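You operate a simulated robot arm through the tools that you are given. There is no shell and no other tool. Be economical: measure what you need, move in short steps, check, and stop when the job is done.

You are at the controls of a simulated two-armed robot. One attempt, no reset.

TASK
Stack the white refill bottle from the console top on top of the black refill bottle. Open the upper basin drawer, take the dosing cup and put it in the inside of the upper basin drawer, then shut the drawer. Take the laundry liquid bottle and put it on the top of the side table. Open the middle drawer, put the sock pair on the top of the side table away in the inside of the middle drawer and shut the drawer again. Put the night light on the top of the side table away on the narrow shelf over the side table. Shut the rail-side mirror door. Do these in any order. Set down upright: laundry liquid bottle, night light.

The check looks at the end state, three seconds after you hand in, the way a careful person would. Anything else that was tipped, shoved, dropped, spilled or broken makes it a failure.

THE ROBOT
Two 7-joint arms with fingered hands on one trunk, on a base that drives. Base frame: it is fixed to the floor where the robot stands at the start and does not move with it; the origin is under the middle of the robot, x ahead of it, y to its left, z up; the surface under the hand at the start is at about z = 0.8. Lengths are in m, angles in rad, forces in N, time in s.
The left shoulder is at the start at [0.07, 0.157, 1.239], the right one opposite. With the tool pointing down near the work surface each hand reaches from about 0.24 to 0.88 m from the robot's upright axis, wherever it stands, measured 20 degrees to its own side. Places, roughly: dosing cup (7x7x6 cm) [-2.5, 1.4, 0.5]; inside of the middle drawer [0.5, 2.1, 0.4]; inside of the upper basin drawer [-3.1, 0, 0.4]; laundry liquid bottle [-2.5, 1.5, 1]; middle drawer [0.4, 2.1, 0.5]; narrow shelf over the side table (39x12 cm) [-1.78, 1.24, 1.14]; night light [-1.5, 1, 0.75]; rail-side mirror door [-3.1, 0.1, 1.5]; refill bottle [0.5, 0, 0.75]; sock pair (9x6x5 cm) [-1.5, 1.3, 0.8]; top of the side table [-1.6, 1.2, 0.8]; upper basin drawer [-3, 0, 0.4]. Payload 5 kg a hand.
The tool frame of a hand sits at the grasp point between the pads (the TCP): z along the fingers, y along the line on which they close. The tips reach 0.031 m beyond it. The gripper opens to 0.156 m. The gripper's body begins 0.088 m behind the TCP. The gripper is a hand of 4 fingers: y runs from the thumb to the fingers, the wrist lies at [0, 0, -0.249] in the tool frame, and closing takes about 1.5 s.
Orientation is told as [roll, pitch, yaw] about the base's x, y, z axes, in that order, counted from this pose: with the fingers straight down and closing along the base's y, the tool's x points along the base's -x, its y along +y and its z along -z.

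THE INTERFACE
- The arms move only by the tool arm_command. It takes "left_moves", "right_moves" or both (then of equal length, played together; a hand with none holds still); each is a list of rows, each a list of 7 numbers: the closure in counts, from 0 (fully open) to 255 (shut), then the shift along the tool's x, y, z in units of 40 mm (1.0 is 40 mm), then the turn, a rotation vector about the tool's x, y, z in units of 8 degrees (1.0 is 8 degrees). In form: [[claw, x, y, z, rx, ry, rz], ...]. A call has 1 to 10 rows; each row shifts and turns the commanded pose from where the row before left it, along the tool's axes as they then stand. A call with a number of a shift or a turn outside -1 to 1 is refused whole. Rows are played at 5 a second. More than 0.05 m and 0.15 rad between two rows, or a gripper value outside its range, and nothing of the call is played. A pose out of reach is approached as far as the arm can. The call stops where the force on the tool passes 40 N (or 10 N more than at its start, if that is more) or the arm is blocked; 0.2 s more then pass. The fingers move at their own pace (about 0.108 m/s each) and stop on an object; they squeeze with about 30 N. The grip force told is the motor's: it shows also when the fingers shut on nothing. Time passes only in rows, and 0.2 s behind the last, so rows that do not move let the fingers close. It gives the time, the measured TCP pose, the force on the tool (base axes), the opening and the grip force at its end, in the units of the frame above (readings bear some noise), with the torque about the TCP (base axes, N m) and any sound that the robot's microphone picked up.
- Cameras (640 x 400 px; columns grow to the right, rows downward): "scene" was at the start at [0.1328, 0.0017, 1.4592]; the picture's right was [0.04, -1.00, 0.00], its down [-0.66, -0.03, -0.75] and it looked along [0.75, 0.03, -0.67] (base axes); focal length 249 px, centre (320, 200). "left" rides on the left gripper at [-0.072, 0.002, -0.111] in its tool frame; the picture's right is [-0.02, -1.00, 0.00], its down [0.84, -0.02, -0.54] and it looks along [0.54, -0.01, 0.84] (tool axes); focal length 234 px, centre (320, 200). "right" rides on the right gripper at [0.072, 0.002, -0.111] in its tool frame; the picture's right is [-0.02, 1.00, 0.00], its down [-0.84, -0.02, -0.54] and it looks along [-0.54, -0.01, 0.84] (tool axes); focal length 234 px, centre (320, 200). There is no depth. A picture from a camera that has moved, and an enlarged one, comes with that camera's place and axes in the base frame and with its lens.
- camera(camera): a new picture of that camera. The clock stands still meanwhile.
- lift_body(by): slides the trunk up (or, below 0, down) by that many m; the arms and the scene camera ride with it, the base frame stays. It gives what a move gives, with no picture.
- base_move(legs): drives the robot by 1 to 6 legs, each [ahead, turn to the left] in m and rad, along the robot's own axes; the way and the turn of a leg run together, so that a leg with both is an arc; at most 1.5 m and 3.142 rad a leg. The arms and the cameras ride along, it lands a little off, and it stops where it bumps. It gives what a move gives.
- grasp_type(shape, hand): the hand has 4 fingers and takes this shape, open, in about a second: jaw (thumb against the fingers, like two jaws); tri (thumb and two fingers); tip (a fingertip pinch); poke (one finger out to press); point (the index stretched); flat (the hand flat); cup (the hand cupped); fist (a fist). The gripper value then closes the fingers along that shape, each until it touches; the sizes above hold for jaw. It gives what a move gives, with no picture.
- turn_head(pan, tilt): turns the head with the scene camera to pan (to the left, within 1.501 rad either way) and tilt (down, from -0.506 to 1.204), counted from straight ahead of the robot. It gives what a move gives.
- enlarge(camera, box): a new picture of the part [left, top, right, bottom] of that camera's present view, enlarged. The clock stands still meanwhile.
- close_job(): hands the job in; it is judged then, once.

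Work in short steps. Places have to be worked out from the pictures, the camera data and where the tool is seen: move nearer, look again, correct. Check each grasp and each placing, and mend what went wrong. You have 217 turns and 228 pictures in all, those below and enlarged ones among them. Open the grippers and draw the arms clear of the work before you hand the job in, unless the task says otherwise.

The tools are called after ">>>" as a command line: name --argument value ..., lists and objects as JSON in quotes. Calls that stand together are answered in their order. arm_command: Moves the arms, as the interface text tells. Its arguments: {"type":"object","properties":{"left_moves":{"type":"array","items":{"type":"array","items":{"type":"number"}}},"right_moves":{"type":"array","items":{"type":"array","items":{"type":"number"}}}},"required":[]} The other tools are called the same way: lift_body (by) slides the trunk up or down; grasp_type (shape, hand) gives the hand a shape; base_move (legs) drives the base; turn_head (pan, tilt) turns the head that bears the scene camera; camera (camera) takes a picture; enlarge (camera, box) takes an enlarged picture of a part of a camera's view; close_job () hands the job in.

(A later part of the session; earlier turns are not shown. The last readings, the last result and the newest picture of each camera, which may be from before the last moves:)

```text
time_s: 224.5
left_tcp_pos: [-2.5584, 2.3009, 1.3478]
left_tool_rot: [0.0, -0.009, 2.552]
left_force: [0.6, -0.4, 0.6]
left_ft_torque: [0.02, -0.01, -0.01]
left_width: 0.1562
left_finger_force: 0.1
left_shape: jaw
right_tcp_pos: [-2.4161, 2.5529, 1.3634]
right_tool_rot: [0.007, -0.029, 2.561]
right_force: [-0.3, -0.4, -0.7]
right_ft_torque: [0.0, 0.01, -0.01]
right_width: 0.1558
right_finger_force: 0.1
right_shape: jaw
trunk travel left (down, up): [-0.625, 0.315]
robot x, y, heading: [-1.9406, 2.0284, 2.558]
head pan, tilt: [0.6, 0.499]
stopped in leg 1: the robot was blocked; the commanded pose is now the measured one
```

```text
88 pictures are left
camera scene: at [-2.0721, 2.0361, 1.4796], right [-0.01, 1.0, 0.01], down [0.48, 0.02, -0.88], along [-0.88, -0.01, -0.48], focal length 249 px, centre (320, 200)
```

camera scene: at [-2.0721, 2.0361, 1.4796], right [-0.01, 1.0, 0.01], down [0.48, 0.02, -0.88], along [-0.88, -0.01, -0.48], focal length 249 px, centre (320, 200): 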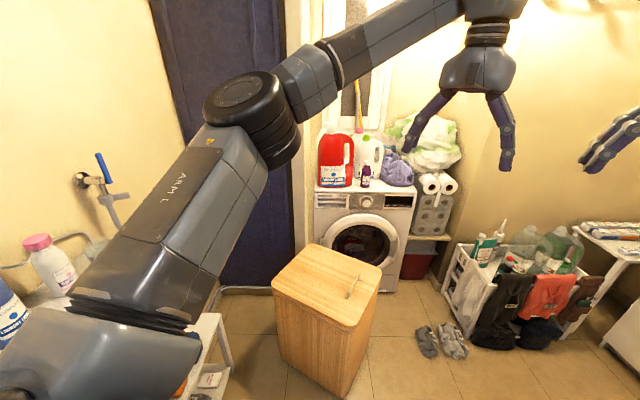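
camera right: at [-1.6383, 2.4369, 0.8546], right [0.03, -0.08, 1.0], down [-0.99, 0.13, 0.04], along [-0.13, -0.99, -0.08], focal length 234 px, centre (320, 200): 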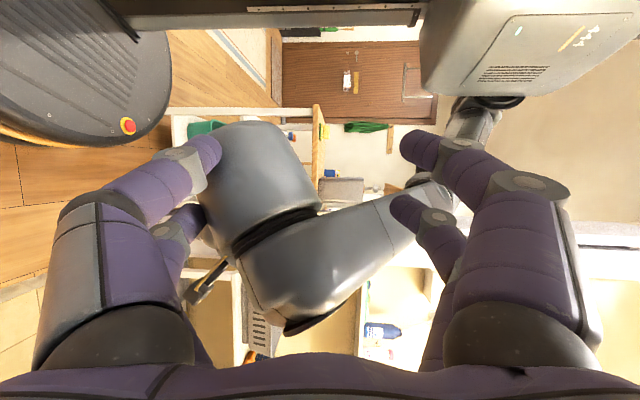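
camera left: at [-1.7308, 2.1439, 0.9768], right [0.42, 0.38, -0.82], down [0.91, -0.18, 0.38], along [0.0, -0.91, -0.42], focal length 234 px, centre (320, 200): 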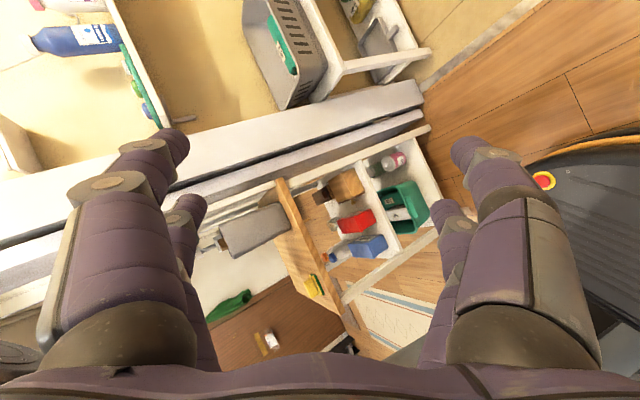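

>>> turn_head --pan -1.2 --tilt 0.5

>>> camera --camera "scene"

```text
time_s: 226.3
left_tcp_pos: [-2.5599, 2.3012, 1.3479]
left_tool_rot: [-0.001, -0.011, 2.553]
left_force: [-0.8, -0.4, -0.1]
left_ft_torque: [0.01, 0.0, -0.01]
left_width: 0.156
left_finger_force: 0.0
left_shape: jaw
right_tcp_pos: [-2.4169, 2.5532, 1.363]
right_tool_rot: [0.009, -0.027, 2.562]
right_force: [0.0, -0.2, -0.4]
right_ft_torque: [-0.02, -0.01, -0.05]
right_width: 0.1561
right_finger_force: 0.0
right_shape: jaw
trunk travel left (down, up): [-0.625, 0.315]
robot x, y, heading: [-1.9411, 2.0287, 2.552]
head pan, tilt: [-1.201, 0.499]
```

```text
87 pictures are left
camera scene: at [-1.9624, 2.1254, 1.4809], right [0.98, -0.21, -0.01], down [-0.11, -0.46, -0.88], along [0.19, 0.86, -0.47], focal length 249 px, centre (320, 200)
```

scene: 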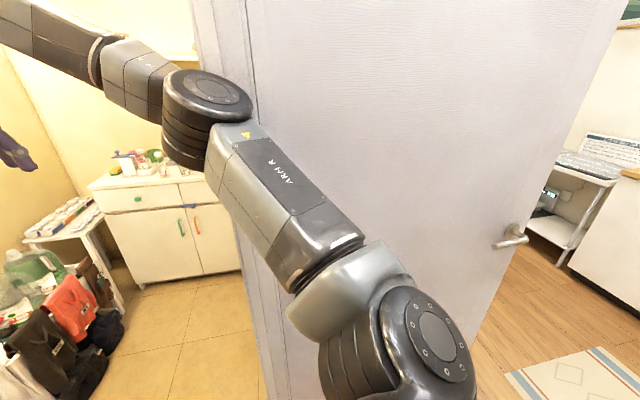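

The right upper arm touches the door jamb. I back 5 cm and then turn left in small steps.

>>> base_move --legs '[[-0.06, 0]]'

>>> base_move --legs '[[0, 0.2]]'

>>> camera --camera "scene"

```text
time_s: 227.3
left_tcp_pos: [-2.5211, 2.2879, 1.3375]
left_tool_rot: [0.011, 0.008, 2.556]
left_force: [-1.2, 0.6, -0.4]
left_ft_torque: [-0.04, -0.1, -0.02]
left_width: 0.1561
left_finger_force: 0.1
left_shape: jaw
right_tcp_pos: [-2.3778, 2.5403, 1.3498]
right_tool_rot: [0.019, -0.011, 2.559]
right_force: [-0.6, -0.4, 0.3]
right_ft_torque: [-0.05, -0.1, -0.03]
right_width: 0.1558
right_finger_force: 0.1
right_shape: jaw
trunk travel left (down, up): [-0.625, 0.315]
robot x, y, heading: [-1.8943, 1.9963, 2.55]
head pan, tilt: [-1.201, 0.499]
```

```text
time_s: 228.4
left_tcp_pos: [-2.5618, 2.1545, 1.3401]
left_tool_rot: [0.011, 0.004, 2.759]
left_force: [0.4, -0.3, -0.5]
left_ft_torque: [0.02, -0.03, 0.0]
left_width: 0.156
left_finger_force: 0.0
left_shape: jaw
right_tcp_pos: [-2.4732, 2.4306, 1.3505]
right_tool_rot: [0.019, -0.014, 2.762]
right_force: [-0.5, -0.1, -0.7]
right_ft_torque: [-0.03, -0.01, 0.01]
right_width: 0.156
right_finger_force: 0.0
right_shape: jaw
trunk travel left (down, up): [-0.625, 0.315]
robot x, y, heading: [-1.8914, 1.9961, 2.753]
head pan, tilt: [-1.201, 0.499]
```

```text
86 pictures are left
camera scene: at [-1.9414, 2.1063, 1.479], right [1.0, -0.01, 0.0], down [-0.01, -0.48, -0.88], along [0.01, 0.88, -0.48], focal length 249 px, centre (320, 200)
```

scene: 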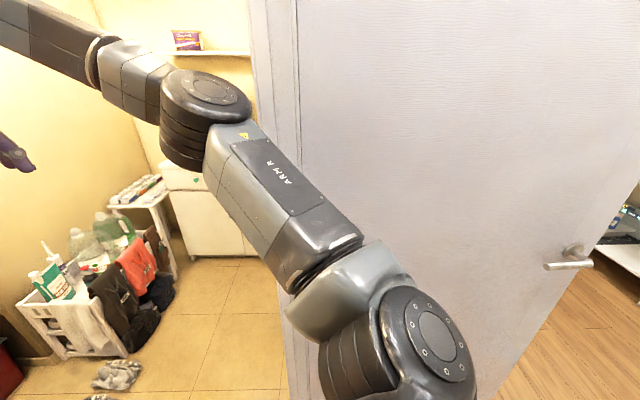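

Free. I straighten to −x, go in past the jamb, then angle right to gain distance from the shelf.

>>> base_move --legs '[[0, 0.38], [0.25, 0], [0, -0.5], [0.22, 0]]'

>>> turn_head --pan 1.0 --tilt 0.5

>>> camera --camera "scene"

```text
time_s: 234.1
left_tcp_pos: [-2.9826, 2.3407, 1.3413]
left_tool_rot: [0.011, 0.0, 2.641]
left_force: [0.0, 0.3, 0.5]
left_ft_torque: [0.01, 0.0, -0.01]
left_width: 0.156
left_finger_force: 0.1
left_shape: jaw
right_tcp_pos: [-2.8625, 2.605, 1.3537]
right_tool_rot: [0.02, -0.019, 2.645]
right_force: [0.5, 0.0, -0.3]
right_ft_torque: [0.01, 0.01, 0.02]
right_width: 0.156
right_finger_force: 0.0
right_shape: jaw
trunk travel left (down, up): [-0.625, 0.315]
robot x, y, heading: [-2.3371, 2.1077, 2.643]
head pan, tilt: [-1.201, 0.499]
```

```text
time_s: 236.2
left_tcp_pos: [-2.9829, 2.3416, 1.3429]
left_tool_rot: [0.01, 0.002, 2.641]
left_force: [-0.2, -0.1, 0.2]
left_ft_torque: [0.0, -0.01, -0.02]
left_width: 0.156
left_finger_force: 0.0
left_shape: jaw
right_tcp_pos: [-2.8642, 2.6056, 1.3528]
right_tool_rot: [0.019, -0.015, 2.647]
right_force: [-0.5, 0.1, -0.1]
right_ft_torque: [-0.01, 0.0, 0.0]
right_width: 0.1559
right_finger_force: 0.2
right_shape: jaw
trunk travel left (down, up): [-0.625, 0.315]
robot x, y, heading: [-2.3399, 2.1072, 2.635]
head pan, tilt: [1.0, 0.499]
```

```text
85 pictures are left
camera scene: at [-2.4651, 2.0863, 1.4792], right [-0.48, 0.88, 0.0], down [0.42, 0.23, -0.88], along [-0.77, -0.42, -0.48], focal length 249 px, centre (320, 200)
```

scene: 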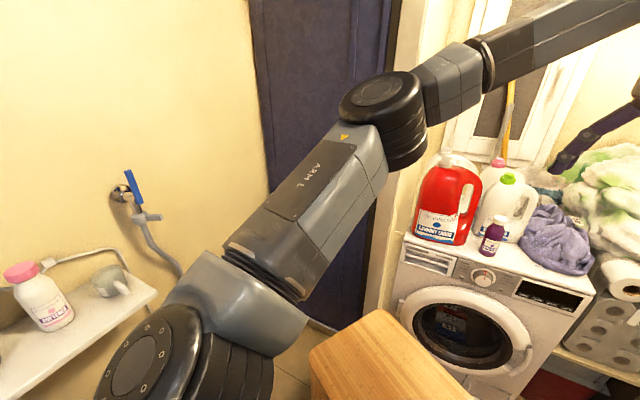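

Good spot. I retract the left hand and turn left to face the shelf diagonally.

>>> arm_command --left_moves '[[0, 0.9, 0, 0, 0, 0, 0], [0, 0.9, 0, 0, 0, 0, 0], [0, 0.9, 0, 0, 0, 0, 0], [0, 0.9, 0, 0, 0, 0, 0], [0, 0.9, 0, 0, 0, 0, 0], [0, 0.9, 0, 0, 0, 0, 0]]'

>>> base_move --legs '[[0, 1.5]]'

>>> turn_head --pan 0.2 --tilt 0.7

>>> camera --camera "scene"

```text
time_s: 237.6
left_tcp_pos: [-2.7911, 2.2349, 1.3436]
left_tool_rot: [0.01, 0.0, 2.641]
left_force: [-0.6, 0.0, 0.0]
left_ft_torque: [0.01, 0.08, 0.01]
left_width: 0.1562
left_finger_force: 0.2
left_shape: jaw
right_tcp_pos: [-2.8619, 2.6044, 1.3541]
right_tool_rot: [0.019, -0.018, 2.647]
right_force: [-0.3, -0.4, -0.8]
right_ft_torque: [0.0, -0.01, -0.01]
right_width: 0.1561
right_finger_force: 0.0
right_shape: jaw
trunk travel left (down, up): [-0.625, 0.315]
robot x, y, heading: [-2.3444, 2.1053, 2.636]
head pan, tilt: [1.0, 0.499]
```

```text
time_s: 241.7
left_tcp_pos: [-2.4956, 1.6639, 1.3417]
left_tool_rot: [0.011, 0.001, -2.135]
left_force: [0.7, -0.3, -0.7]
left_ft_torque: [0.01, 0.03, 0.0]
left_width: 0.156
left_finger_force: 0.1
left_shape: jaw
right_tcp_pos: [-2.8708, 1.6163, 1.3526]
right_tool_rot: [0.019, -0.015, -2.132]
right_force: [0.6, -0.2, 0.2]
right_ft_torque: [-0.01, 0.0, 0.02]
right_width: 0.1559
right_finger_force: 0.0
right_shape: jaw
trunk travel left (down, up): [-0.625, 0.315]
robot x, y, heading: [-2.3403, 2.107, -2.139]
head pan, tilt: [1.0, 0.499]
```

```text
time_s: 242.8
left_tcp_pos: [-2.4971, 1.6641, 1.3426]
left_tool_rot: [0.011, 0.003, -2.135]
left_force: [-1.0, -0.3, 0.0]
left_ft_torque: [-0.01, -0.01, 0.0]
left_width: 0.156
left_finger_force: 0.1
left_shape: jaw
right_tcp_pos: [-2.8698, 1.6166, 1.353]
right_tool_rot: [0.019, -0.018, -2.13]
right_force: [1.0, -0.1, 0.4]
right_ft_torque: [0.03, 0.02, 0.0]
right_width: 0.1562
right_finger_force: 0.2
right_shape: jaw
trunk travel left (down, up): [-0.625, 0.315]
robot x, y, heading: [-2.3385, 2.1067, -2.135]
head pan, tilt: [0.201, 0.7]
```

```text
84 pictures are left
camera scene: at [-2.3984, 1.9836, 1.4615], right [-0.93, 0.36, 0.0], down [0.23, 0.6, -0.76], along [-0.27, -0.71, -0.64], focal length 249 px, centre (320, 200)
```

scene: 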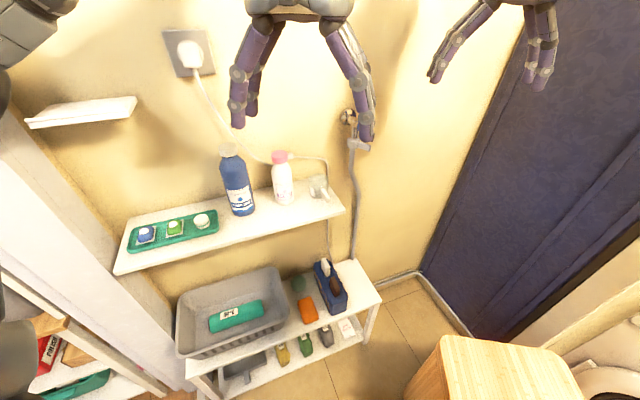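

Excellent view. I zoom on the shelf and trolley.

>>> enlarge --camera "scene" --box '[110, 130, 370, 290]'

>>> enlarge --camera "scene" --box '[170, 240, 390, 390]'

```text
2.46 times, centred on (240, 210) of scene
camera zoom: at [-2.3984, 1.9836, 1.4615], right [-0.93, 0.36, 0.0], down [0.23, 0.6, -0.76], along [-0.27, -0.71, -0.64], focal length 614 px, centre (517, 175)
```

zoom: 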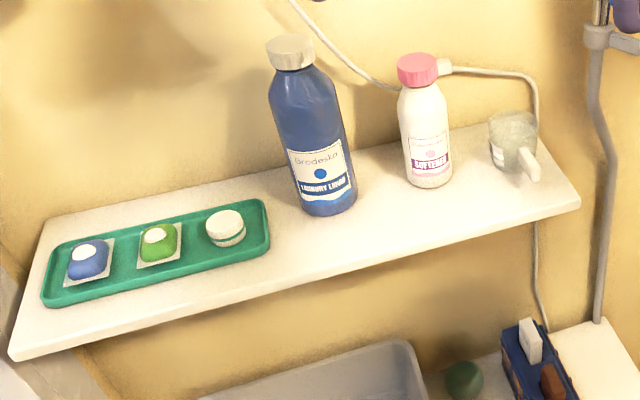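

```text
2.67 times, centred on (280, 315) of scene
camera zoom: at [-2.3984, 1.9836, 1.4615], right [-0.93, 0.36, 0.0], down [0.23, 0.6, -0.76], along [-0.27, -0.71, -0.64], focal length 665 px, centre (427, -107)
```

zoom: 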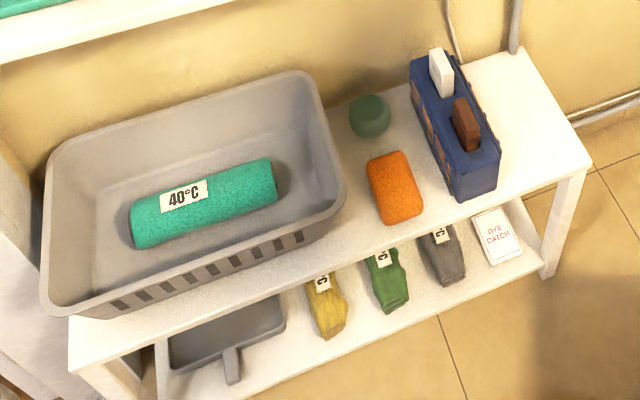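

The blue bottle is "LAUNDRY LIQUID" (axis ≈(−2.384, 1.414), shelf 0.985, cap top 1.18), with the wall only ~2.5 cm behind it. The dark green cup on the trolley at ≈(−2.52, 1.41, 0.5) is the dosing cup. I turn a bit left to use the right arm and move the left hand out to the side.

>>> arm_command --right_moves '[[0, 0.9, 0, 0, 0, 0, 0], [0, 0.9, 0, 0, 0, 0, 0], [0, 0.9, 0, 0, 0, 0, 0]]'

>>> base_move --legs '[[0, 0.335]]'

>>> arm_command --left_moves '[[0, 0.5, 0.8, 0, 0, 0, 0], [0, 0.5, 0.8, 0, 0, 0, 0], [0, 0.5, 0.8, 0, 0, 0, 0], [0, 0.3, 0.8, 0, 0, 0, 0], [0, 0, 0.8, 0, 0, 0, 0], [0, 0, 0.8, 0, 0, 0, 0]]'

>>> camera --camera "scene"

```text
time_s: 243.6
left_tcp_pos: [-2.4956, 1.664, 1.3437]
left_tool_rot: [0.013, 0.0, -2.135]
left_force: [0.7, 0.1, -0.1]
left_ft_torque: [-0.02, 0.01, -0.02]
left_width: 0.1558
left_finger_force: 0.0
left_shape: jaw
right_tcp_pos: [-2.8099, 1.7092, 1.353]
right_tool_rot: [0.018, -0.017, -2.131]
right_force: [-0.2, 0.5, -0.3]
right_ft_torque: [-0.03, 0.01, 0.03]
right_width: 0.1561
right_finger_force: 0.1
right_shape: jaw
trunk travel left (down, up): [-0.625, 0.315]
robot x, y, heading: [-2.3446, 2.1086, -2.137]
head pan, tilt: [0.201, 0.7]
```

```text
time_s: 245.1
left_tcp_pos: [-2.3539, 1.6358, 1.3434]
left_tool_rot: [0.01, 0.0, -1.826]
left_force: [-0.7, -0.4, 0.5]
left_ft_torque: [0.04, 0.01, -0.01]
left_width: 0.156
left_finger_force: 0.1
left_shape: jaw
right_tcp_pos: [-2.6663, 1.5825, 1.3525]
right_tool_rot: [0.019, -0.015, -1.821]
right_force: [0.5, -0.3, 0.0]
right_ft_torque: [0.0, 0.04, 0.0]
right_width: 0.1561
right_finger_force: 0.0
right_shape: jaw
trunk travel left (down, up): [-0.625, 0.315]
robot x, y, heading: [-2.3396, 2.1048, -1.822]
head pan, tilt: [0.201, 0.7]
stopped in leg 1: the robot was blocked; the commanded pose is now the measured one
```

```text
time_s: 246.5
left_tcp_pos: [-2.1603, 1.652, 1.3418]
left_tool_rot: [0.01, -0.001, -1.824]
left_force: [0.3, -0.5, -0.1]
left_ft_torque: [0.04, 0.0, -0.02]
left_width: 0.1558
left_finger_force: 0.0
left_shape: jaw
left hand out of reach, approached as far as the arm can: row 6
right_tcp_pos: [-2.6662, 1.5818, 1.3531]
right_tool_rot: [0.019, -0.016, -1.821]
right_force: [0.1, 0.4, -0.2]
right_ft_torque: [0.01, 0.0, 0.0]
right_width: 0.1559
right_finger_force: 0.0
right_shape: jaw
trunk travel left (down, up): [-0.625, 0.315]
robot x, y, heading: [-2.3407, 2.1072, -1.828]
head pan, tilt: [0.201, 0.7]
```

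```text
81 pictures are left
camera scene: at [-2.3579, 1.9713, 1.4614], right [-1.0, 0.06, 0.0], down [0.04, 0.64, -0.76], along [-0.04, -0.76, -0.64], focal length 249 px, centre (320, 200)
```

scene: 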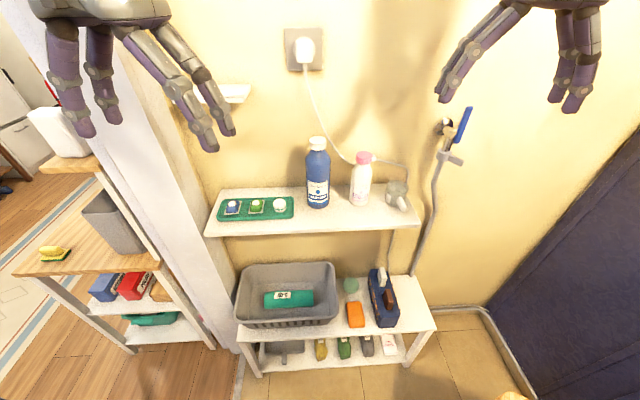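

Bottle confirmed at (−2.384, 1.41). I move the right hand above it.

>>> arm_command --right_moves '[[60, -0.25, 0.99, 0.15, 0, 0, 0], [60, -0.25, 0.99, 0.15, 0, 0, 0], [60, -0.25, 0.99, 0.15, 0, 0, 0], [60, -0.25, 0.99, 0.15, 0, 0, 0], [60, -0.25, 0.99, 0.15, 0, 0, 0], [60, -0.25, 0.99, 0.15, 0, 0, 0], [60, -0.25, 0.99, 0.15, 0, 0, 0], [60, -0.25, 0.95, 0.15, 0, 0, 0], [60, 0, 0, 0, 0, 0, 0]]'

>>> camera --camera "right"

>>> camera --camera "scene"

```text
time_s: 248.5
left_tcp_pos: [-2.1628, 1.6532, 1.3395]
left_tool_rot: [0.012, 0.0, -1.826]
left_force: [-0.8, 0.6, 0.6]
left_ft_torque: [0.01, -0.02, 0.01]
left_width: 0.1562
left_finger_force: 0.1
left_shape: jaw
right_tcp_pos: [-2.3807, 1.4246, 1.3115]
right_tool_rot: [0.022, -0.015, -1.822]
right_force: [-0.6, 0.5, 0.1]
right_ft_torque: [-0.03, -0.03, 0.0]
right_width: 0.1198
right_finger_force: 0.0
right_shape: jaw
trunk travel left (down, up): [-0.625, 0.315]
robot x, y, heading: [-2.3389, 2.1083, -1.829]
head pan, tilt: [0.201, 0.7]
```

```text
80 pictures are left
camera right: at [-2.3632, 1.4955, 1.4228], right [0.96, -0.27, 0.02], down [-0.24, -0.8, 0.56], along [-0.13, -0.54, -0.83], focal length 234 px, centre (320, 200)
```

right: 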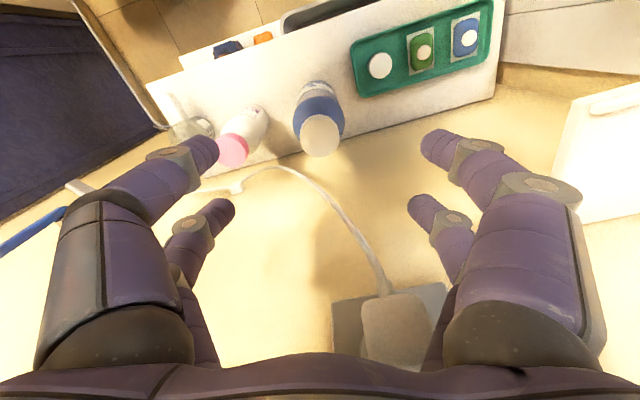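

```text
79 pictures are left
camera scene: at [-2.3599, 1.9724, 1.4615], right [-1.0, 0.06, 0.0], down [0.04, 0.64, -0.77], along [-0.04, -0.76, -0.64], focal length 249 px, centre (320, 200)
```

scene: 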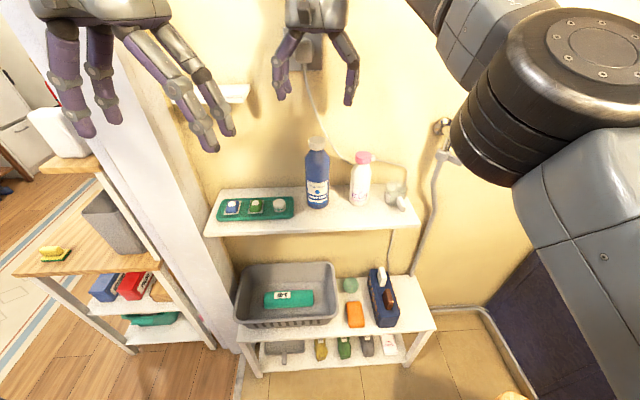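

A wall plug sits above the shelf, so I tilt the hand 28° (wrist toward the robot) and lower halfway.

>>> arm_command --right_moves '[[60, 0, 0, 0, 0, -1, 0], [60, 0, 0, 0, 0, -1, 0], [60, 0, 0, 0, 0, -1, 0], [60, 0, 0, 0, 0, -0.5, 0], [70, 0.37, 0.02, 0.78, 0, 0, 0], [70, 0.37, 0.02, 0.78, 0, 0, 0], [70, 0.37, 0.02, 0.78, 0, 0, 0], [70, 0, 0, 0, 0, 0, 0]]'

>>> camera --camera "right"

>>> enlarge --camera "scene" --box '[230, 60, 430, 225]'

```text
time_s: 250.3
left_tcp_pos: [-2.1608, 1.6508, 1.3402]
left_tool_rot: [0.009, 0.0, -1.826]
left_force: [0.2, 0.3, -0.1]
left_ft_torque: [0.0, 0.01, -0.01]
left_width: 0.1562
left_finger_force: 0.1
left_shape: jaw
right_tcp_pos: [-2.3773, 1.4172, 1.2078]
right_tool_rot: [0.024, -0.504, -1.83]
right_force: [-0.1, -1.1, 0.7]
right_ft_torque: [0.04, 0.0, 0.0]
right_width: 0.1135
right_finger_force: 0.0
right_shape: jaw
trunk travel left (down, up): [-0.625, 0.315]
robot x, y, heading: [-2.341, 2.109, -1.831]
head pan, tilt: [0.201, 0.7]
```

```text
78 pictures are left
camera right: at [-2.3472, 1.5298, 1.2703], right [0.96, -0.27, 0.03], down [-0.15, -0.45, 0.88], along [-0.22, -0.85, -0.47], focal length 234 px, centre (320, 200)
```

right: 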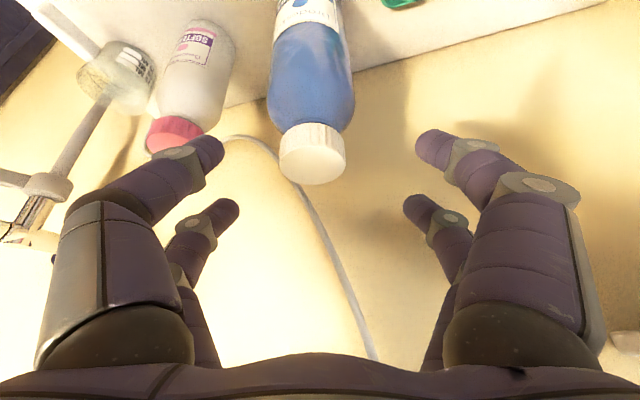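

```text
2.42 times, centred on (330, 142) of scene
camera zoom: at [-2.3583, 1.9722, 1.4615], right [-1.0, 0.06, 0.0], down [0.04, 0.64, -0.76], along [-0.04, -0.76, -0.64], focal length 604 px, centre (296, 339)
```

zoom: 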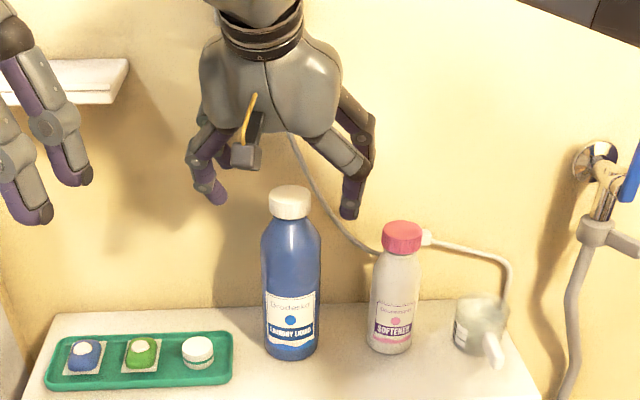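

Clearances look good (softener top is lower and 9 cm away). I narrow a little and descend to z≈1.105.

>>> arm_command --right_moves '[[82, 0.38, -0.04, 0.76, 0, 0, 0], [82, 0.38, -0.04, 0.76, 0, 0, 0], [82, 0.38, -0.02, 0.74, 0, 0, 0], [82, 0, 0, 0, 0, 0, 0]]'

>>> camera --camera "right"

>>> enlarge --camera "scene" --box '[230, 60, 430, 225]'

```text
time_s: 251.3
left_tcp_pos: [-2.1608, 1.6513, 1.3407]
left_tool_rot: [0.011, 0.0, -1.827]
left_force: [0.4, 0.0, 0.4]
left_ft_torque: [-0.03, 0.04, -0.04]
left_width: 0.1562
left_finger_force: 0.1
left_shape: jaw
right_tcp_pos: [-2.3809, 1.4154, 1.1074]
right_tool_rot: [0.022, -0.504, -1.833]
right_force: [-0.6, 0.7, -0.1]
right_ft_torque: [0.0, 0.0, 0.01]
right_width: 0.1063
right_finger_force: 0.1
right_shape: jaw
trunk travel left (down, up): [-0.625, 0.315]
robot x, y, heading: [-2.3407, 2.1088, -1.829]
head pan, tilt: [0.201, 0.7]
```

```text
76 pictures are left
camera right: at [-2.3496, 1.5263, 1.1698], right [0.96, -0.27, 0.03], down [-0.15, -0.45, 0.88], along [-0.22, -0.85, -0.47], focal length 234 px, centre (320, 200)
```

right: 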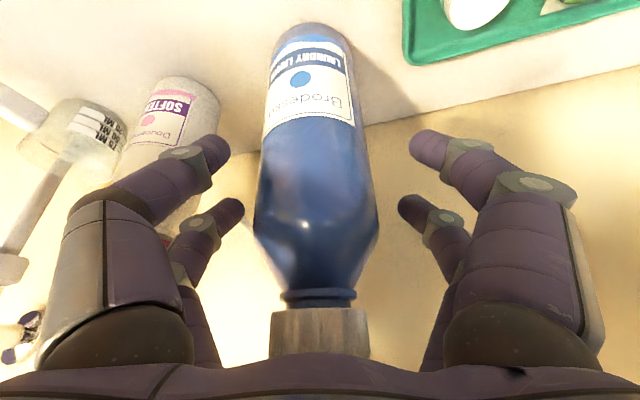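

```text
2.42 times, centred on (330, 142) of scene
camera zoom: at [-2.3581, 1.9722, 1.4615], right [-1.0, 0.06, 0.0], down [0.04, 0.64, -0.76], along [-0.04, -0.76, -0.64], focal length 604 px, centre (296, 339)
```

zoom: 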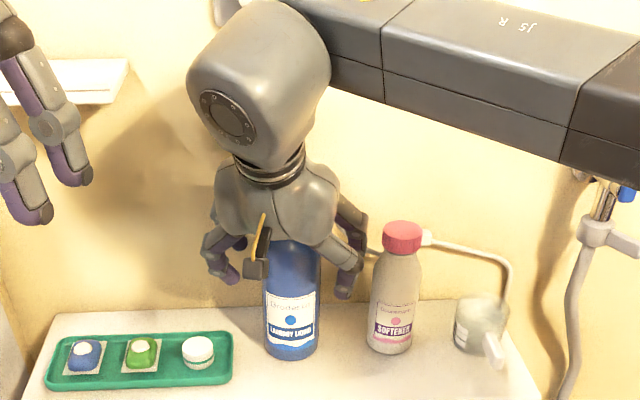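

Bottle is centred between the fingers, clear of the softener. Close.

>>> arm_command --right_moves '[[255, 0, 0, 0, 0, 0, 0], [255, 0, 0, 0, 0, 0, 0], [255, 0, 0, 0, 0, 0, 0], [255, 0, 0, 0, 0, 0, 0], [255, 0, 0, 0, 0, 0, 0], [255, -0.15, 0, -0.3, 0, 0, 0], [255, 0, 0, 0, 0, 0, 0]]'

>>> camera --camera "right"

```text
time_s: 252.9
left_tcp_pos: [-2.1609, 1.6503, 1.341]
left_tool_rot: [0.011, 0.001, -1.828]
left_force: [0.0, 0.7, -0.3]
left_ft_torque: [-0.02, 0.02, 0.01]
left_width: 0.1562
left_finger_force: 0.1
left_shape: jaw
right_tcp_pos: [-2.3809, 1.4153, 1.1197]
right_tool_rot: [0.02, -0.504, -1.831]
right_force: [0.1, 0.2, -4.8]
right_ft_torque: [-0.05, -0.02, 0.0]
right_width: 0.05
right_finger_force: 29.8
right_shape: jaw
trunk travel left (down, up): [-0.625, 0.315]
robot x, y, heading: [-2.3406, 2.1098, -1.832]
head pan, tilt: [0.201, 0.7]
```

```text
74 pictures are left
camera right: at [-2.3506, 1.527, 1.1828], right [0.96, -0.27, 0.03], down [-0.15, -0.45, 0.88], along [-0.22, -0.85, -0.47], focal length 234 px, centre (320, 200)
```

right: 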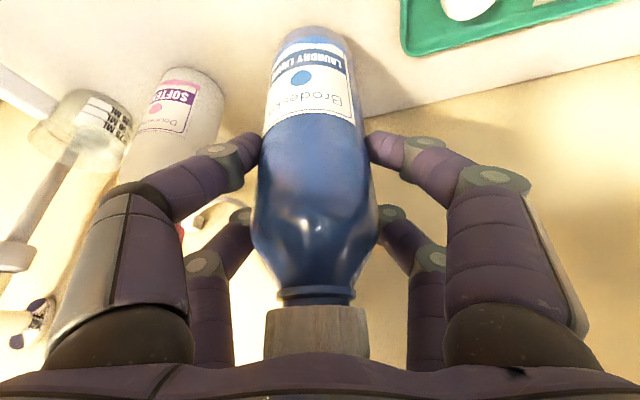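

Held firmly. I lift it 10 cm and draw it back from the shelf.

>>> arm_command --right_moves '[[255, -0.4, 0, -0.73, 0, 0, 0], [255, -0.4, 0, -0.73, 0, 0, 0], [255, -0.4, 0, -0.73, 0, 0, 0], [255, 0.85, 0, -0.45, 0, 0, 0], [255, 0.85, -0.2, -0.45, 0, 0, 0], [255, 0.85, -0.3, -0.45, 0, 0, 0], [255, 0.85, -0.3, -0.45, 0, 0, 0], [255, 0.85, -0.3, -0.45, 0, 0, 0], [255, 0, 0, 0, 0, 0, 0]]'

>>> camera --camera "scene"

```text
time_s: 254.9
left_tcp_pos: [-2.1606, 1.6511, 1.3407]
left_tool_rot: [0.009, 0.001, -1.826]
left_force: [-0.1, 0.0, 0.0]
left_ft_torque: [0.03, -0.01, 0.0]
left_width: 0.1558
left_finger_force: 0.1
left_shape: jaw
right_tcp_pos: [-2.3781, 1.6151, 1.2165]
right_tool_rot: [0.02, -0.504, -1.831]
right_force: [0.3, -0.3, -4.6]
right_ft_torque: [0.0, 0.03, 0.0]
right_width: 0.0496
right_finger_force: 30.1
right_shape: jaw
trunk travel left (down, up): [-0.625, 0.315]
robot x, y, heading: [-2.3425, 2.1056, -1.824]
head pan, tilt: [0.201, 0.7]
```

```text
73 pictures are left
camera scene: at [-2.358, 1.9706, 1.4613], right [-1.0, 0.06, 0.0], down [0.04, 0.64, -0.76], along [-0.04, -0.76, -0.65], focal length 249 px, centre (320, 200)
```

scene: 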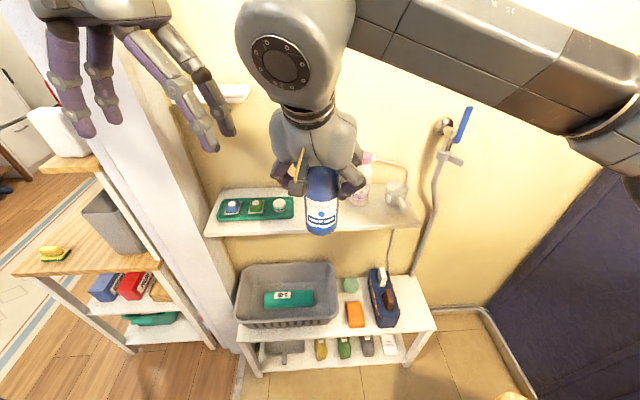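

I'll fetch the dosing cup with the left hand now too. I turn right a little, and carry the bottle to the right side, higher.

>>> base_move --legs '[[0, -0.3]]'

>>> arm_command --right_moves '[[255, -0.2, -0.8, -0.5, 0, 0, 0], [255, -0.2, -0.8, -0.5, 0, 0, 0], [255, -0.2, -0.8, -0.5, 0, 0, 0], [255, -0.2, -0.8, -0.5, 0, 0, 0], [255, -0.2, -0.8, -0.5, 0, 0, 0], [255, -0.2, -0.8, -0.5, 0, 0, 0], [255, -0.2, -0.8, -0.5, 0, 0, 0], [255, 0, -0.8, 0, 0, 0, 0], [255, 0, -0.8, 0, 0, 0, 0]]'

>>> lift_body --by -0.4

>>> turn_head --pan 0.3 --tilt 0.8

>>> camera --camera "scene"

```text
time_s: 256.2
left_tcp_pos: [-2.3026, 1.6195, 1.3414]
left_tool_rot: [0.013, 0.0, -2.127]
left_force: [0.6, 0.2, 1.1]
left_ft_torque: [0.0, 0.02, -0.02]
left_width: 0.156
left_finger_force: 0.1
left_shape: jaw
right_tcp_pos: [-2.5207, 1.6492, 1.2161]
right_tool_rot: [0.021, -0.505, -2.132]
right_force: [0.3, 0.7, -4.3]
right_ft_torque: [0.0, -0.03, -0.01]
right_width: 0.0499
right_finger_force: 29.5
right_shape: jaw
trunk travel left (down, up): [-0.625, 0.315]
robot x, y, heading: [-2.3413, 2.1095, -2.126]
head pan, tilt: [0.201, 0.7]
```

```text
time_s: 258.2
left_tcp_pos: [-2.3061, 1.6212, 1.341]
left_tool_rot: [0.012, 0.0, -2.126]
left_force: [-0.2, 0.8, -0.2]
left_ft_torque: [-0.06, -0.03, -0.02]
left_width: 0.1561
left_finger_force: 0.0
left_shape: jaw
right_tcp_pos: [-2.7616, 1.8174, 1.3585]
right_tool_rot: [0.021, -0.501, -2.132]
right_force: [-1.0, -0.2, -4.3]
right_ft_torque: [-0.04, -0.03, 0.05]
right_width: 0.0496
right_finger_force: 29.7
right_shape: jaw
trunk travel left (down, up): [-0.625, 0.315]
robot x, y, heading: [-2.3411, 2.1097, -2.125]
head pan, tilt: [0.201, 0.7]
```

```text
time_s: 262.1
left_tcp_pos: [-2.3035, 1.6203, 0.9418]
left_tool_rot: [0.01, 0.0, -2.126]
left_force: [-0.4, 0.8, 0.0]
left_ft_torque: [0.0, 0.0, 0.04]
left_width: 0.1561
left_finger_force: 0.0
left_shape: jaw
right_tcp_pos: [-2.7604, 1.8164, 0.9599]
right_tool_rot: [0.023, -0.505, -2.132]
right_force: [-0.7, 0.2, -4.7]
right_ft_torque: [0.0, 0.0, 0.03]
right_width: 0.0495
right_finger_force: 29.7
right_shape: jaw
trunk travel left (down, up): [-0.225, 0.715]
robot x, y, heading: [-2.3398, 2.1057, -2.131]
head pan, tilt: [0.201, 0.7]
```

```text
time_s: 262.7
left_tcp_pos: [-2.3035, 1.6195, 0.9414]
left_tool_rot: [0.01, -0.001, -2.126]
left_force: [0.4, 0.1, -0.8]
left_ft_torque: [0.04, 0.03, 0.02]
left_width: 0.1561
left_finger_force: 0.0
left_shape: jaw
right_tcp_pos: [-2.7605, 1.8162, 0.9587]
right_tool_rot: [0.022, -0.504, -2.132]
right_force: [-0.1, 0.0, -4.5]
right_ft_torque: [-0.03, 0.01, 0.0]
right_width: 0.0498
right_finger_force: 29.3
right_shape: jaw
trunk travel left (down, up): [-0.225, 0.715]
robot x, y, heading: [-2.3414, 2.1047, -2.129]
head pan, tilt: [0.3, 0.799]
```

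```text
72 pictures are left
camera scene: at [-2.3882, 1.9846, 1.0532], right [-0.97, 0.25, 0.0], down [0.18, 0.69, -0.7], along [-0.18, -0.67, -0.72], focal length 249 px, centre (320, 200)
```

scene: 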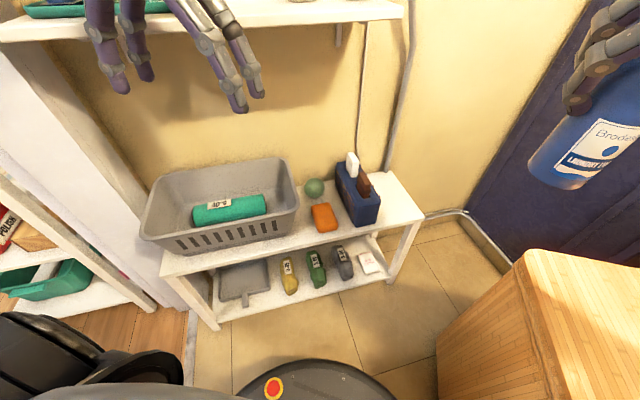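

>>> enlarge --camera "scene" --box '[270, 150, 390, 240]'

>>> camera --camera "left"

```text
4.44 times, centred on (330, 195) of scene
camera zoom: at [-2.3882, 1.9846, 1.0532], right [-0.97, 0.25, 0.0], down [0.18, 0.69, -0.7], along [-0.18, -0.67, -0.72], focal length 1108 px, centre (276, 222)
```

zoom: 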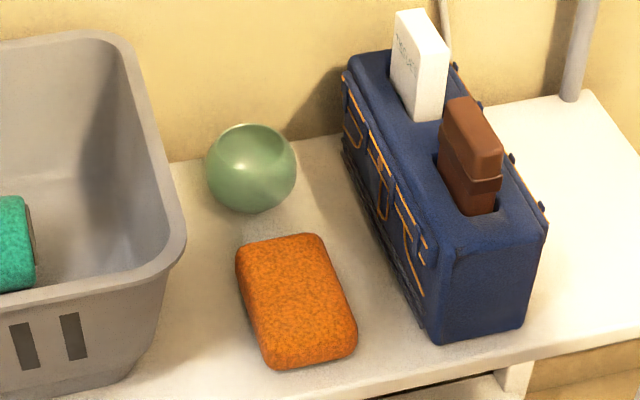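

```text
70 pictures are left
camera left: at [-2.3424, 1.5571, 1.0515], right [-0.86, 0.51, -0.01], down [0.42, 0.73, 0.54], along [0.28, 0.47, -0.84], focal length 234 px, centre (320, 200)
```

left: 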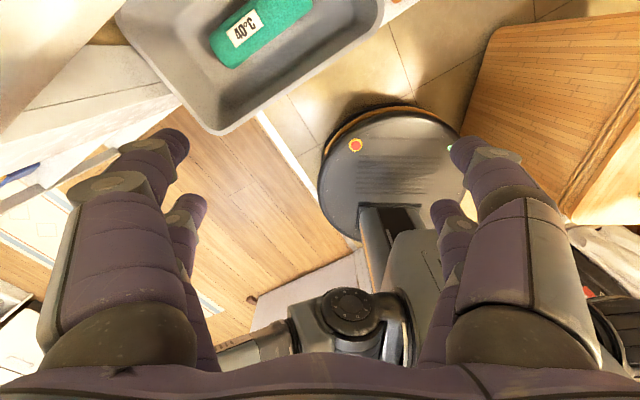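

The cup is a green ball-like dosing cup at ≈(−2.526, 1.388), centre z≈0.48, sitting between the basket, caddy and wall. I yaw the left hand so it closes along x and bring it in front, lower than the shelf.

>>> arm_command --left_moves '[[60, 0.9, 0, 0, 0, 0, -1], [60, 0.3, 0, 0, 0, 0, -1], [60, 0, 0, 0, 0, 0, -1], [60, 0, 0, 0, 0, 0, -0.95], [60, 0.2, -0.9, 0.3, 0, 0, 0], [60, 0.2, -0.9, 0.5, 0, 0, 0], [60, 0, -0.9, 0.5, 0, 0, 0], [60, 0, -0.9, 0.6, 0, 0, 0], [60, 0, -0.9, 0.6, 0, 0, 0], [60, 0, -0.9, 0.6, 0, 0, 0]]'

>>> camera --camera "scene"

```text
time_s: 264.9
left_tcp_pos: [-2.5226, 1.6763, 0.8043]
left_tool_rot: [0.007, -0.003, -1.572]
left_force: [0.3, 0.7, -0.1]
left_ft_torque: [0.0, -0.03, 0.0]
left_width: 0.1196
left_finger_force: 0.0
left_shape: jaw
left hand out of reach, approached as far as the arm can: row 1, 2
right_tcp_pos: [-2.7613, 1.8149, 0.9584]
right_tool_rot: [0.022, -0.503, -2.131]
right_force: [0.3, 0.9, -4.7]
right_ft_torque: [-0.01, -0.03, 0.03]
right_width: 0.0496
right_finger_force: 30.4
right_shape: jaw
trunk travel left (down, up): [-0.225, 0.715]
robot x, y, heading: [-2.3405, 2.1075, -2.127]
head pan, tilt: [0.3, 0.799]
```

```text
69 pictures are left
camera scene: at [-2.3891, 1.9844, 1.0531], right [-0.97, 0.25, 0.0], down [0.18, 0.69, -0.7], along [-0.18, -0.67, -0.72], focal length 249 px, centre (320, 200)
```

scene: 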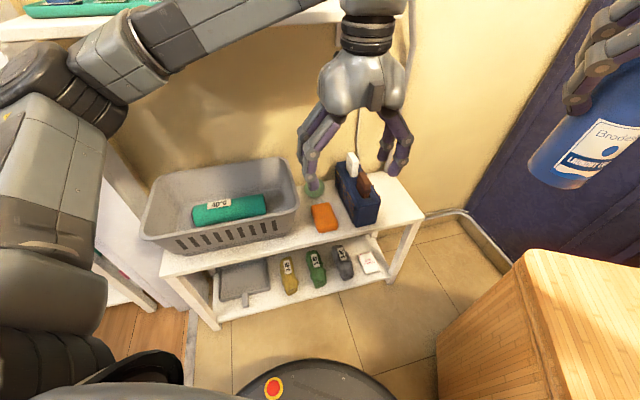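

>>> arm_command --left_moves '[[95, 0, 0, 0, 0, -1, 0], [95, 0, 0, 0, 0, -1, 0], [95, 0, 0, 0, 0, -1, 0], [95, 0, 0, 0, 0, -1, 0], [95, 0, 0, 0, 0, -0.4, 0], [95, -0.2, -0.02, 0.95, 0, 0, 0], [95, -0.2, -0.02, 0.95, 0, 0, 0], [95, -0.2, -0.02, 0.95, 0, 0, 0], [95, -0.2, -0.02, 0.95, 0, 0, 0], [95, -0.2, 0, 0.95, 0, 0, 0]]'

>>> camera --camera "left"

>>> enlarge --camera "scene" --box '[230, 80, 430, 240]'

```text
time_s: 267.1
left_tcp_pos: [-2.5244, 1.5321, 0.6723]
left_tool_rot: [0.01, -0.619, -1.582]
left_force: [0.1, 0.1, -0.8]
left_ft_torque: [0.02, -0.01, 0.02]
left_width: 0.0982
left_finger_force: 0.1
left_shape: jaw
right_tcp_pos: [-2.7594, 1.8153, 0.9587]
right_tool_rot: [0.021, -0.506, -2.13]
right_force: [0.3, 0.1, -4.3]
right_ft_torque: [0.01, 0.0, -0.02]
right_width: 0.0493
right_finger_force: 30.0
right_shape: jaw
trunk travel left (down, up): [-0.225, 0.715]
robot x, y, heading: [-2.342, 2.1098, -2.126]
head pan, tilt: [0.3, 0.799]
```

```text
68 pictures are left
camera left: at [-2.5234, 1.5371, 0.8042], right [-1.0, -0.02, 0.0], down [-0.02, 1.0, -0.04], along [0.0, -0.04, -1.0], focal length 234 px, centre (320, 200)
```

left: 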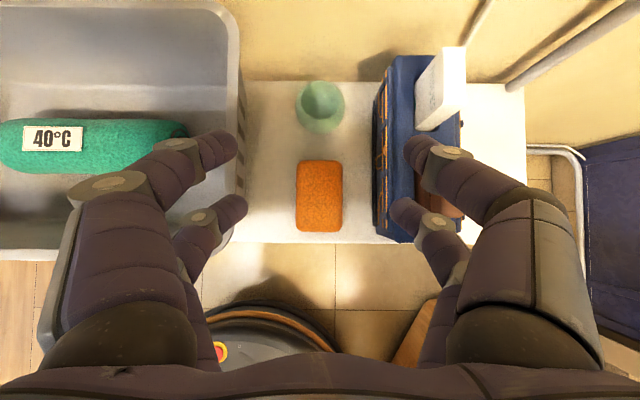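

```text
2.50 times, centred on (330, 160) of scene
camera zoom: at [-2.3881, 1.9841, 1.0532], right [-0.97, 0.25, 0.0], down [0.18, 0.69, -0.7], along [-0.18, -0.67, -0.72], focal length 623 px, centre (295, 300)
```

zoom: 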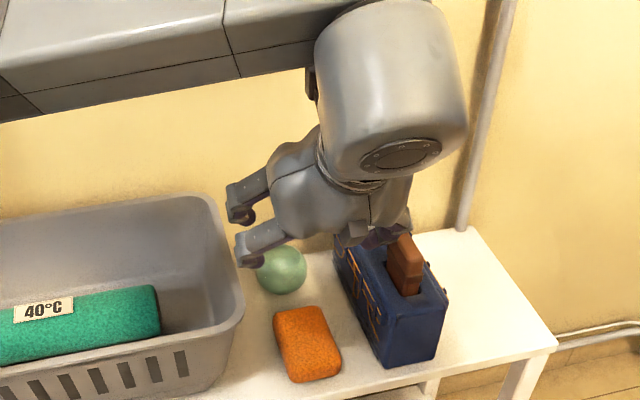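

Space around the cup is tight for the jaw's knuckles. I back off a bit and try the fingertip-pinch shape to see how wide it is.

>>> arm_command --left_moves '[[95, 0, 0, -0.9, 0, 0, 0], [95, 0, 0, -0.9, 0, 0, 0]]'

>>> grasp_type --hand "left" --shape "tip"

>>> arm_command --left_moves '[[90, 0, 0, 0, 0, 0, 0], [90, 0, 0, 0, 0, 0, 0], [90, 0, 0, 0, 0, 0, 0], [90, 0, 0, 0, 0, 0, 0]]'

>>> camera --camera "left"

>>> enlarge --camera "scene" --box '[230, 60, 430, 220]'

```text
time_s: 267.7
left_tcp_pos: [-2.5237, 1.5746, 0.7322]
left_tool_rot: [0.013, -0.621, -1.583]
left_force: [0.3, 0.4, -0.4]
left_ft_torque: [-0.02, -0.01, 0.0]
left_width: 0.098
left_finger_force: 0.1
left_shape: jaw
right_tcp_pos: [-2.7599, 1.8165, 0.9583]
right_tool_rot: [0.023, -0.506, -2.132]
right_force: [0.6, 0.5, -4.4]
right_ft_torque: [-0.01, 0.01, 0.0]
right_width: 0.0494
right_finger_force: 29.9
right_shape: jaw
trunk travel left (down, up): [-0.225, 0.715]
robot x, y, heading: [-2.3416, 2.1074, -2.126]
head pan, tilt: [0.3, 0.799]
```

```text
time_s: 268.6
left_tcp_pos: [-2.5232, 1.5744, 0.7315]
left_tool_rot: [0.013, -0.619, -1.581]
left_force: [-0.4, 0.0, 0.1]
left_ft_torque: [-0.03, 0.01, -0.01]
left_width: 0.1561
left_finger_force: 0.1
left_shape: tip
right_tcp_pos: [-2.7604, 1.8166, 0.9596]
right_tool_rot: [0.023, -0.504, -2.132]
right_force: [0.3, 0.0, -4.7]
right_ft_torque: [0.0, -0.01, 0.0]
right_width: 0.0493
right_finger_force: 29.4
right_shape: jaw
trunk travel left (down, up): [-0.225, 0.715]
robot x, y, heading: [-2.3393, 2.1068, -2.126]
head pan, tilt: [0.3, 0.799]
```

```text
time_s: 269.6
left_tcp_pos: [-2.5245, 1.5732, 0.7325]
left_tool_rot: [0.011, -0.62, -1.582]
left_force: [-0.1, -0.5, 0.7]
left_ft_torque: [-0.03, -0.02, -0.03]
left_width: 0.1012
left_finger_force: 0.1
left_shape: tip
right_tcp_pos: [-2.7603, 1.8166, 0.9596]
right_tool_rot: [0.023, -0.506, -2.133]
right_force: [0.8, 0.1, -4.8]
right_ft_torque: [0.01, -0.05, -0.03]
right_width: 0.0494
right_finger_force: 29.3
right_shape: jaw
trunk travel left (down, up): [-0.225, 0.715]
robot x, y, heading: [-2.3355, 2.1058, -2.123]
head pan, tilt: [0.3, 0.799]
```

```text
66 pictures are left
camera left: at [-2.5237, 1.5788, 0.8638], right [-1.0, -0.02, 0.0], down [-0.02, 1.0, -0.04], along [0.0, -0.04, -1.0], focal length 234 px, centre (320, 200)
```

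left: 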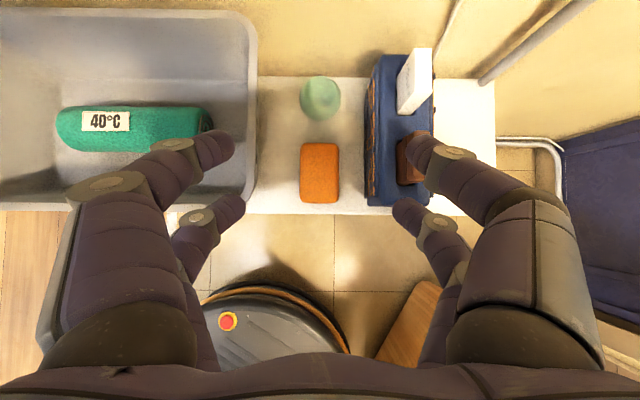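

```text
2.50 times, centred on (330, 140) of scene
camera zoom: at [-2.3882, 1.9847, 1.0532], right [-0.97, 0.25, 0.0], down [0.18, 0.69, -0.7], along [-0.18, -0.67, -0.72], focal length 623 px, centre (295, 350)
```

zoom: 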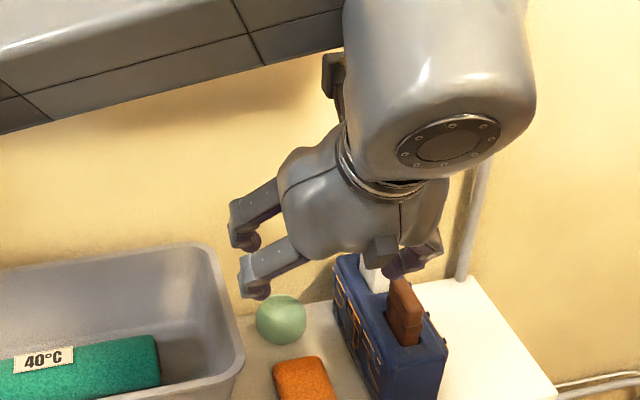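

The pinch shape is no narrower. A better idea: close along y (front-back), so only the slim side of the hand lies between basket and caddy. I reset to jaw and re-orient the left hand.

>>> grasp_type --hand "left" --shape "jaw"

>>> arm_command --left_moves '[[95, 0, 0, 0, 0, 1, 0], [95, 0, 0, 0, 0, 1, 0], [95, 0, 0, 0, 0, 1, 0], [95, 0, 0, 0, 0, 1, 0], [95, 0, 0, 0, 0, 0.43, 0], [95, 0, 0, 0, 0, 0, 1], [95, 0, 0, 0, 0, 0, 1], [95, 0, 0, 0, 0, 0, 1], [95, 0, 0, 0, 0, 0, 1], [95, 0, 0, 0, 0, 0, 1]]'

>>> arm_command --left_moves '[[95, 0, 0, 0, 0, 0, 1], [95, 0, 0, 0, 0, 0, 1], [95, 0, 0, 0, 0, 0, 1], [95, 0, 0, 0, 0, 0, 1], [95, 0, 0, 0, 0, 0, 1], [95, 0, 0, 0, 0, 0, 1], [95, 0, 0, 0, 0, 0, 0.25], [95, 0, 0, 0, -1, 0, 0], [95, 0, 0, 0, -1, 0, 0], [95, 0, 0, 0, -0.25, 0, 0]]'

>>> camera --camera "scene"

```text
time_s: 270.5
left_tcp_pos: [-2.5227, 1.5738, 0.7313]
left_tool_rot: [0.012, -0.621, -1.581]
left_force: [1.0, 0.0, -0.4]
left_ft_torque: [0.03, -0.02, 0.0]
left_width: 0.1559
left_finger_force: 0.1
left_shape: jaw
right_tcp_pos: [-2.7598, 1.816, 0.959]
right_tool_rot: [0.021, -0.505, -2.131]
right_force: [-0.5, -0.6, -4.6]
right_ft_torque: [0.0, 0.0, 0.04]
right_width: 0.0494
right_finger_force: 29.6
right_shape: jaw
trunk travel left (down, up): [-0.225, 0.715]
robot x, y, heading: [-2.34, 2.1072, -2.13]
head pan, tilt: [0.3, 0.799]
```

```text
time_s: 272.9
left_tcp_pos: [-2.5301, 1.6112, 0.7456]
left_tool_rot: [0.029, -0.048, -2.373]
left_force: [0.6, 0.1, -0.1]
left_ft_torque: [-0.04, 0.04, 0.0]
left_width: 0.0984
left_finger_force: 0.1
left_shape: jaw
right_tcp_pos: [-2.7559, 1.8234, 0.9614]
right_tool_rot: [0.022, -0.51, -2.131]
right_force: [0.5, 0.0, -4.1]
right_ft_torque: [-0.04, -0.01, -0.06]
right_width: 0.0492
right_finger_force: 30.4
right_shape: jaw
trunk travel left (down, up): [-0.225, 0.715]
robot x, y, heading: [-2.3367, 2.111, -2.129]
head pan, tilt: [0.3, 0.799]
stopped in row 10 (left hand): the arm was blocked; the commanded pose is now the measured one
```

```text
time_s: 275.1
left_tcp_pos: [-2.5273, 1.5845, 0.7219]
left_tool_rot: [0.323, 0.008, 3.075]
left_force: [1.3, -0.9, -0.1]
left_ft_torque: [0.04, 0.09, -0.02]
left_width: 0.0981
left_finger_force: 0.0
left_shape: jaw
right_tcp_pos: [-2.7602, 1.802, 0.9526]
right_tool_rot: [0.015, -0.493, -2.126]
right_force: [1.6, -0.2, -4.4]
right_ft_torque: [0.07, 0.08, -0.09]
right_width: 0.049
right_finger_force: 30.8
right_shape: jaw
trunk travel left (down, up): [-0.225, 0.715]
robot x, y, heading: [-2.3371, 2.1106, -2.126]
head pan, tilt: [0.3, 0.799]
```

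```text
64 pictures are left
camera scene: at [-2.3888, 1.9842, 1.0527], right [-0.97, 0.25, 0.0], down [0.18, 0.69, -0.7], along [-0.18, -0.67, -0.72], focal length 249 px, centre (320, 200)
```

scene: 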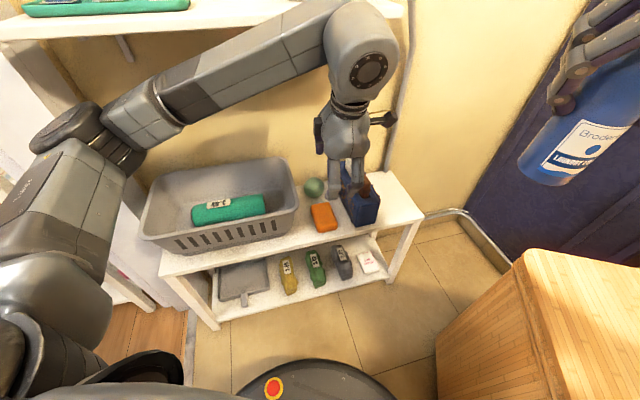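

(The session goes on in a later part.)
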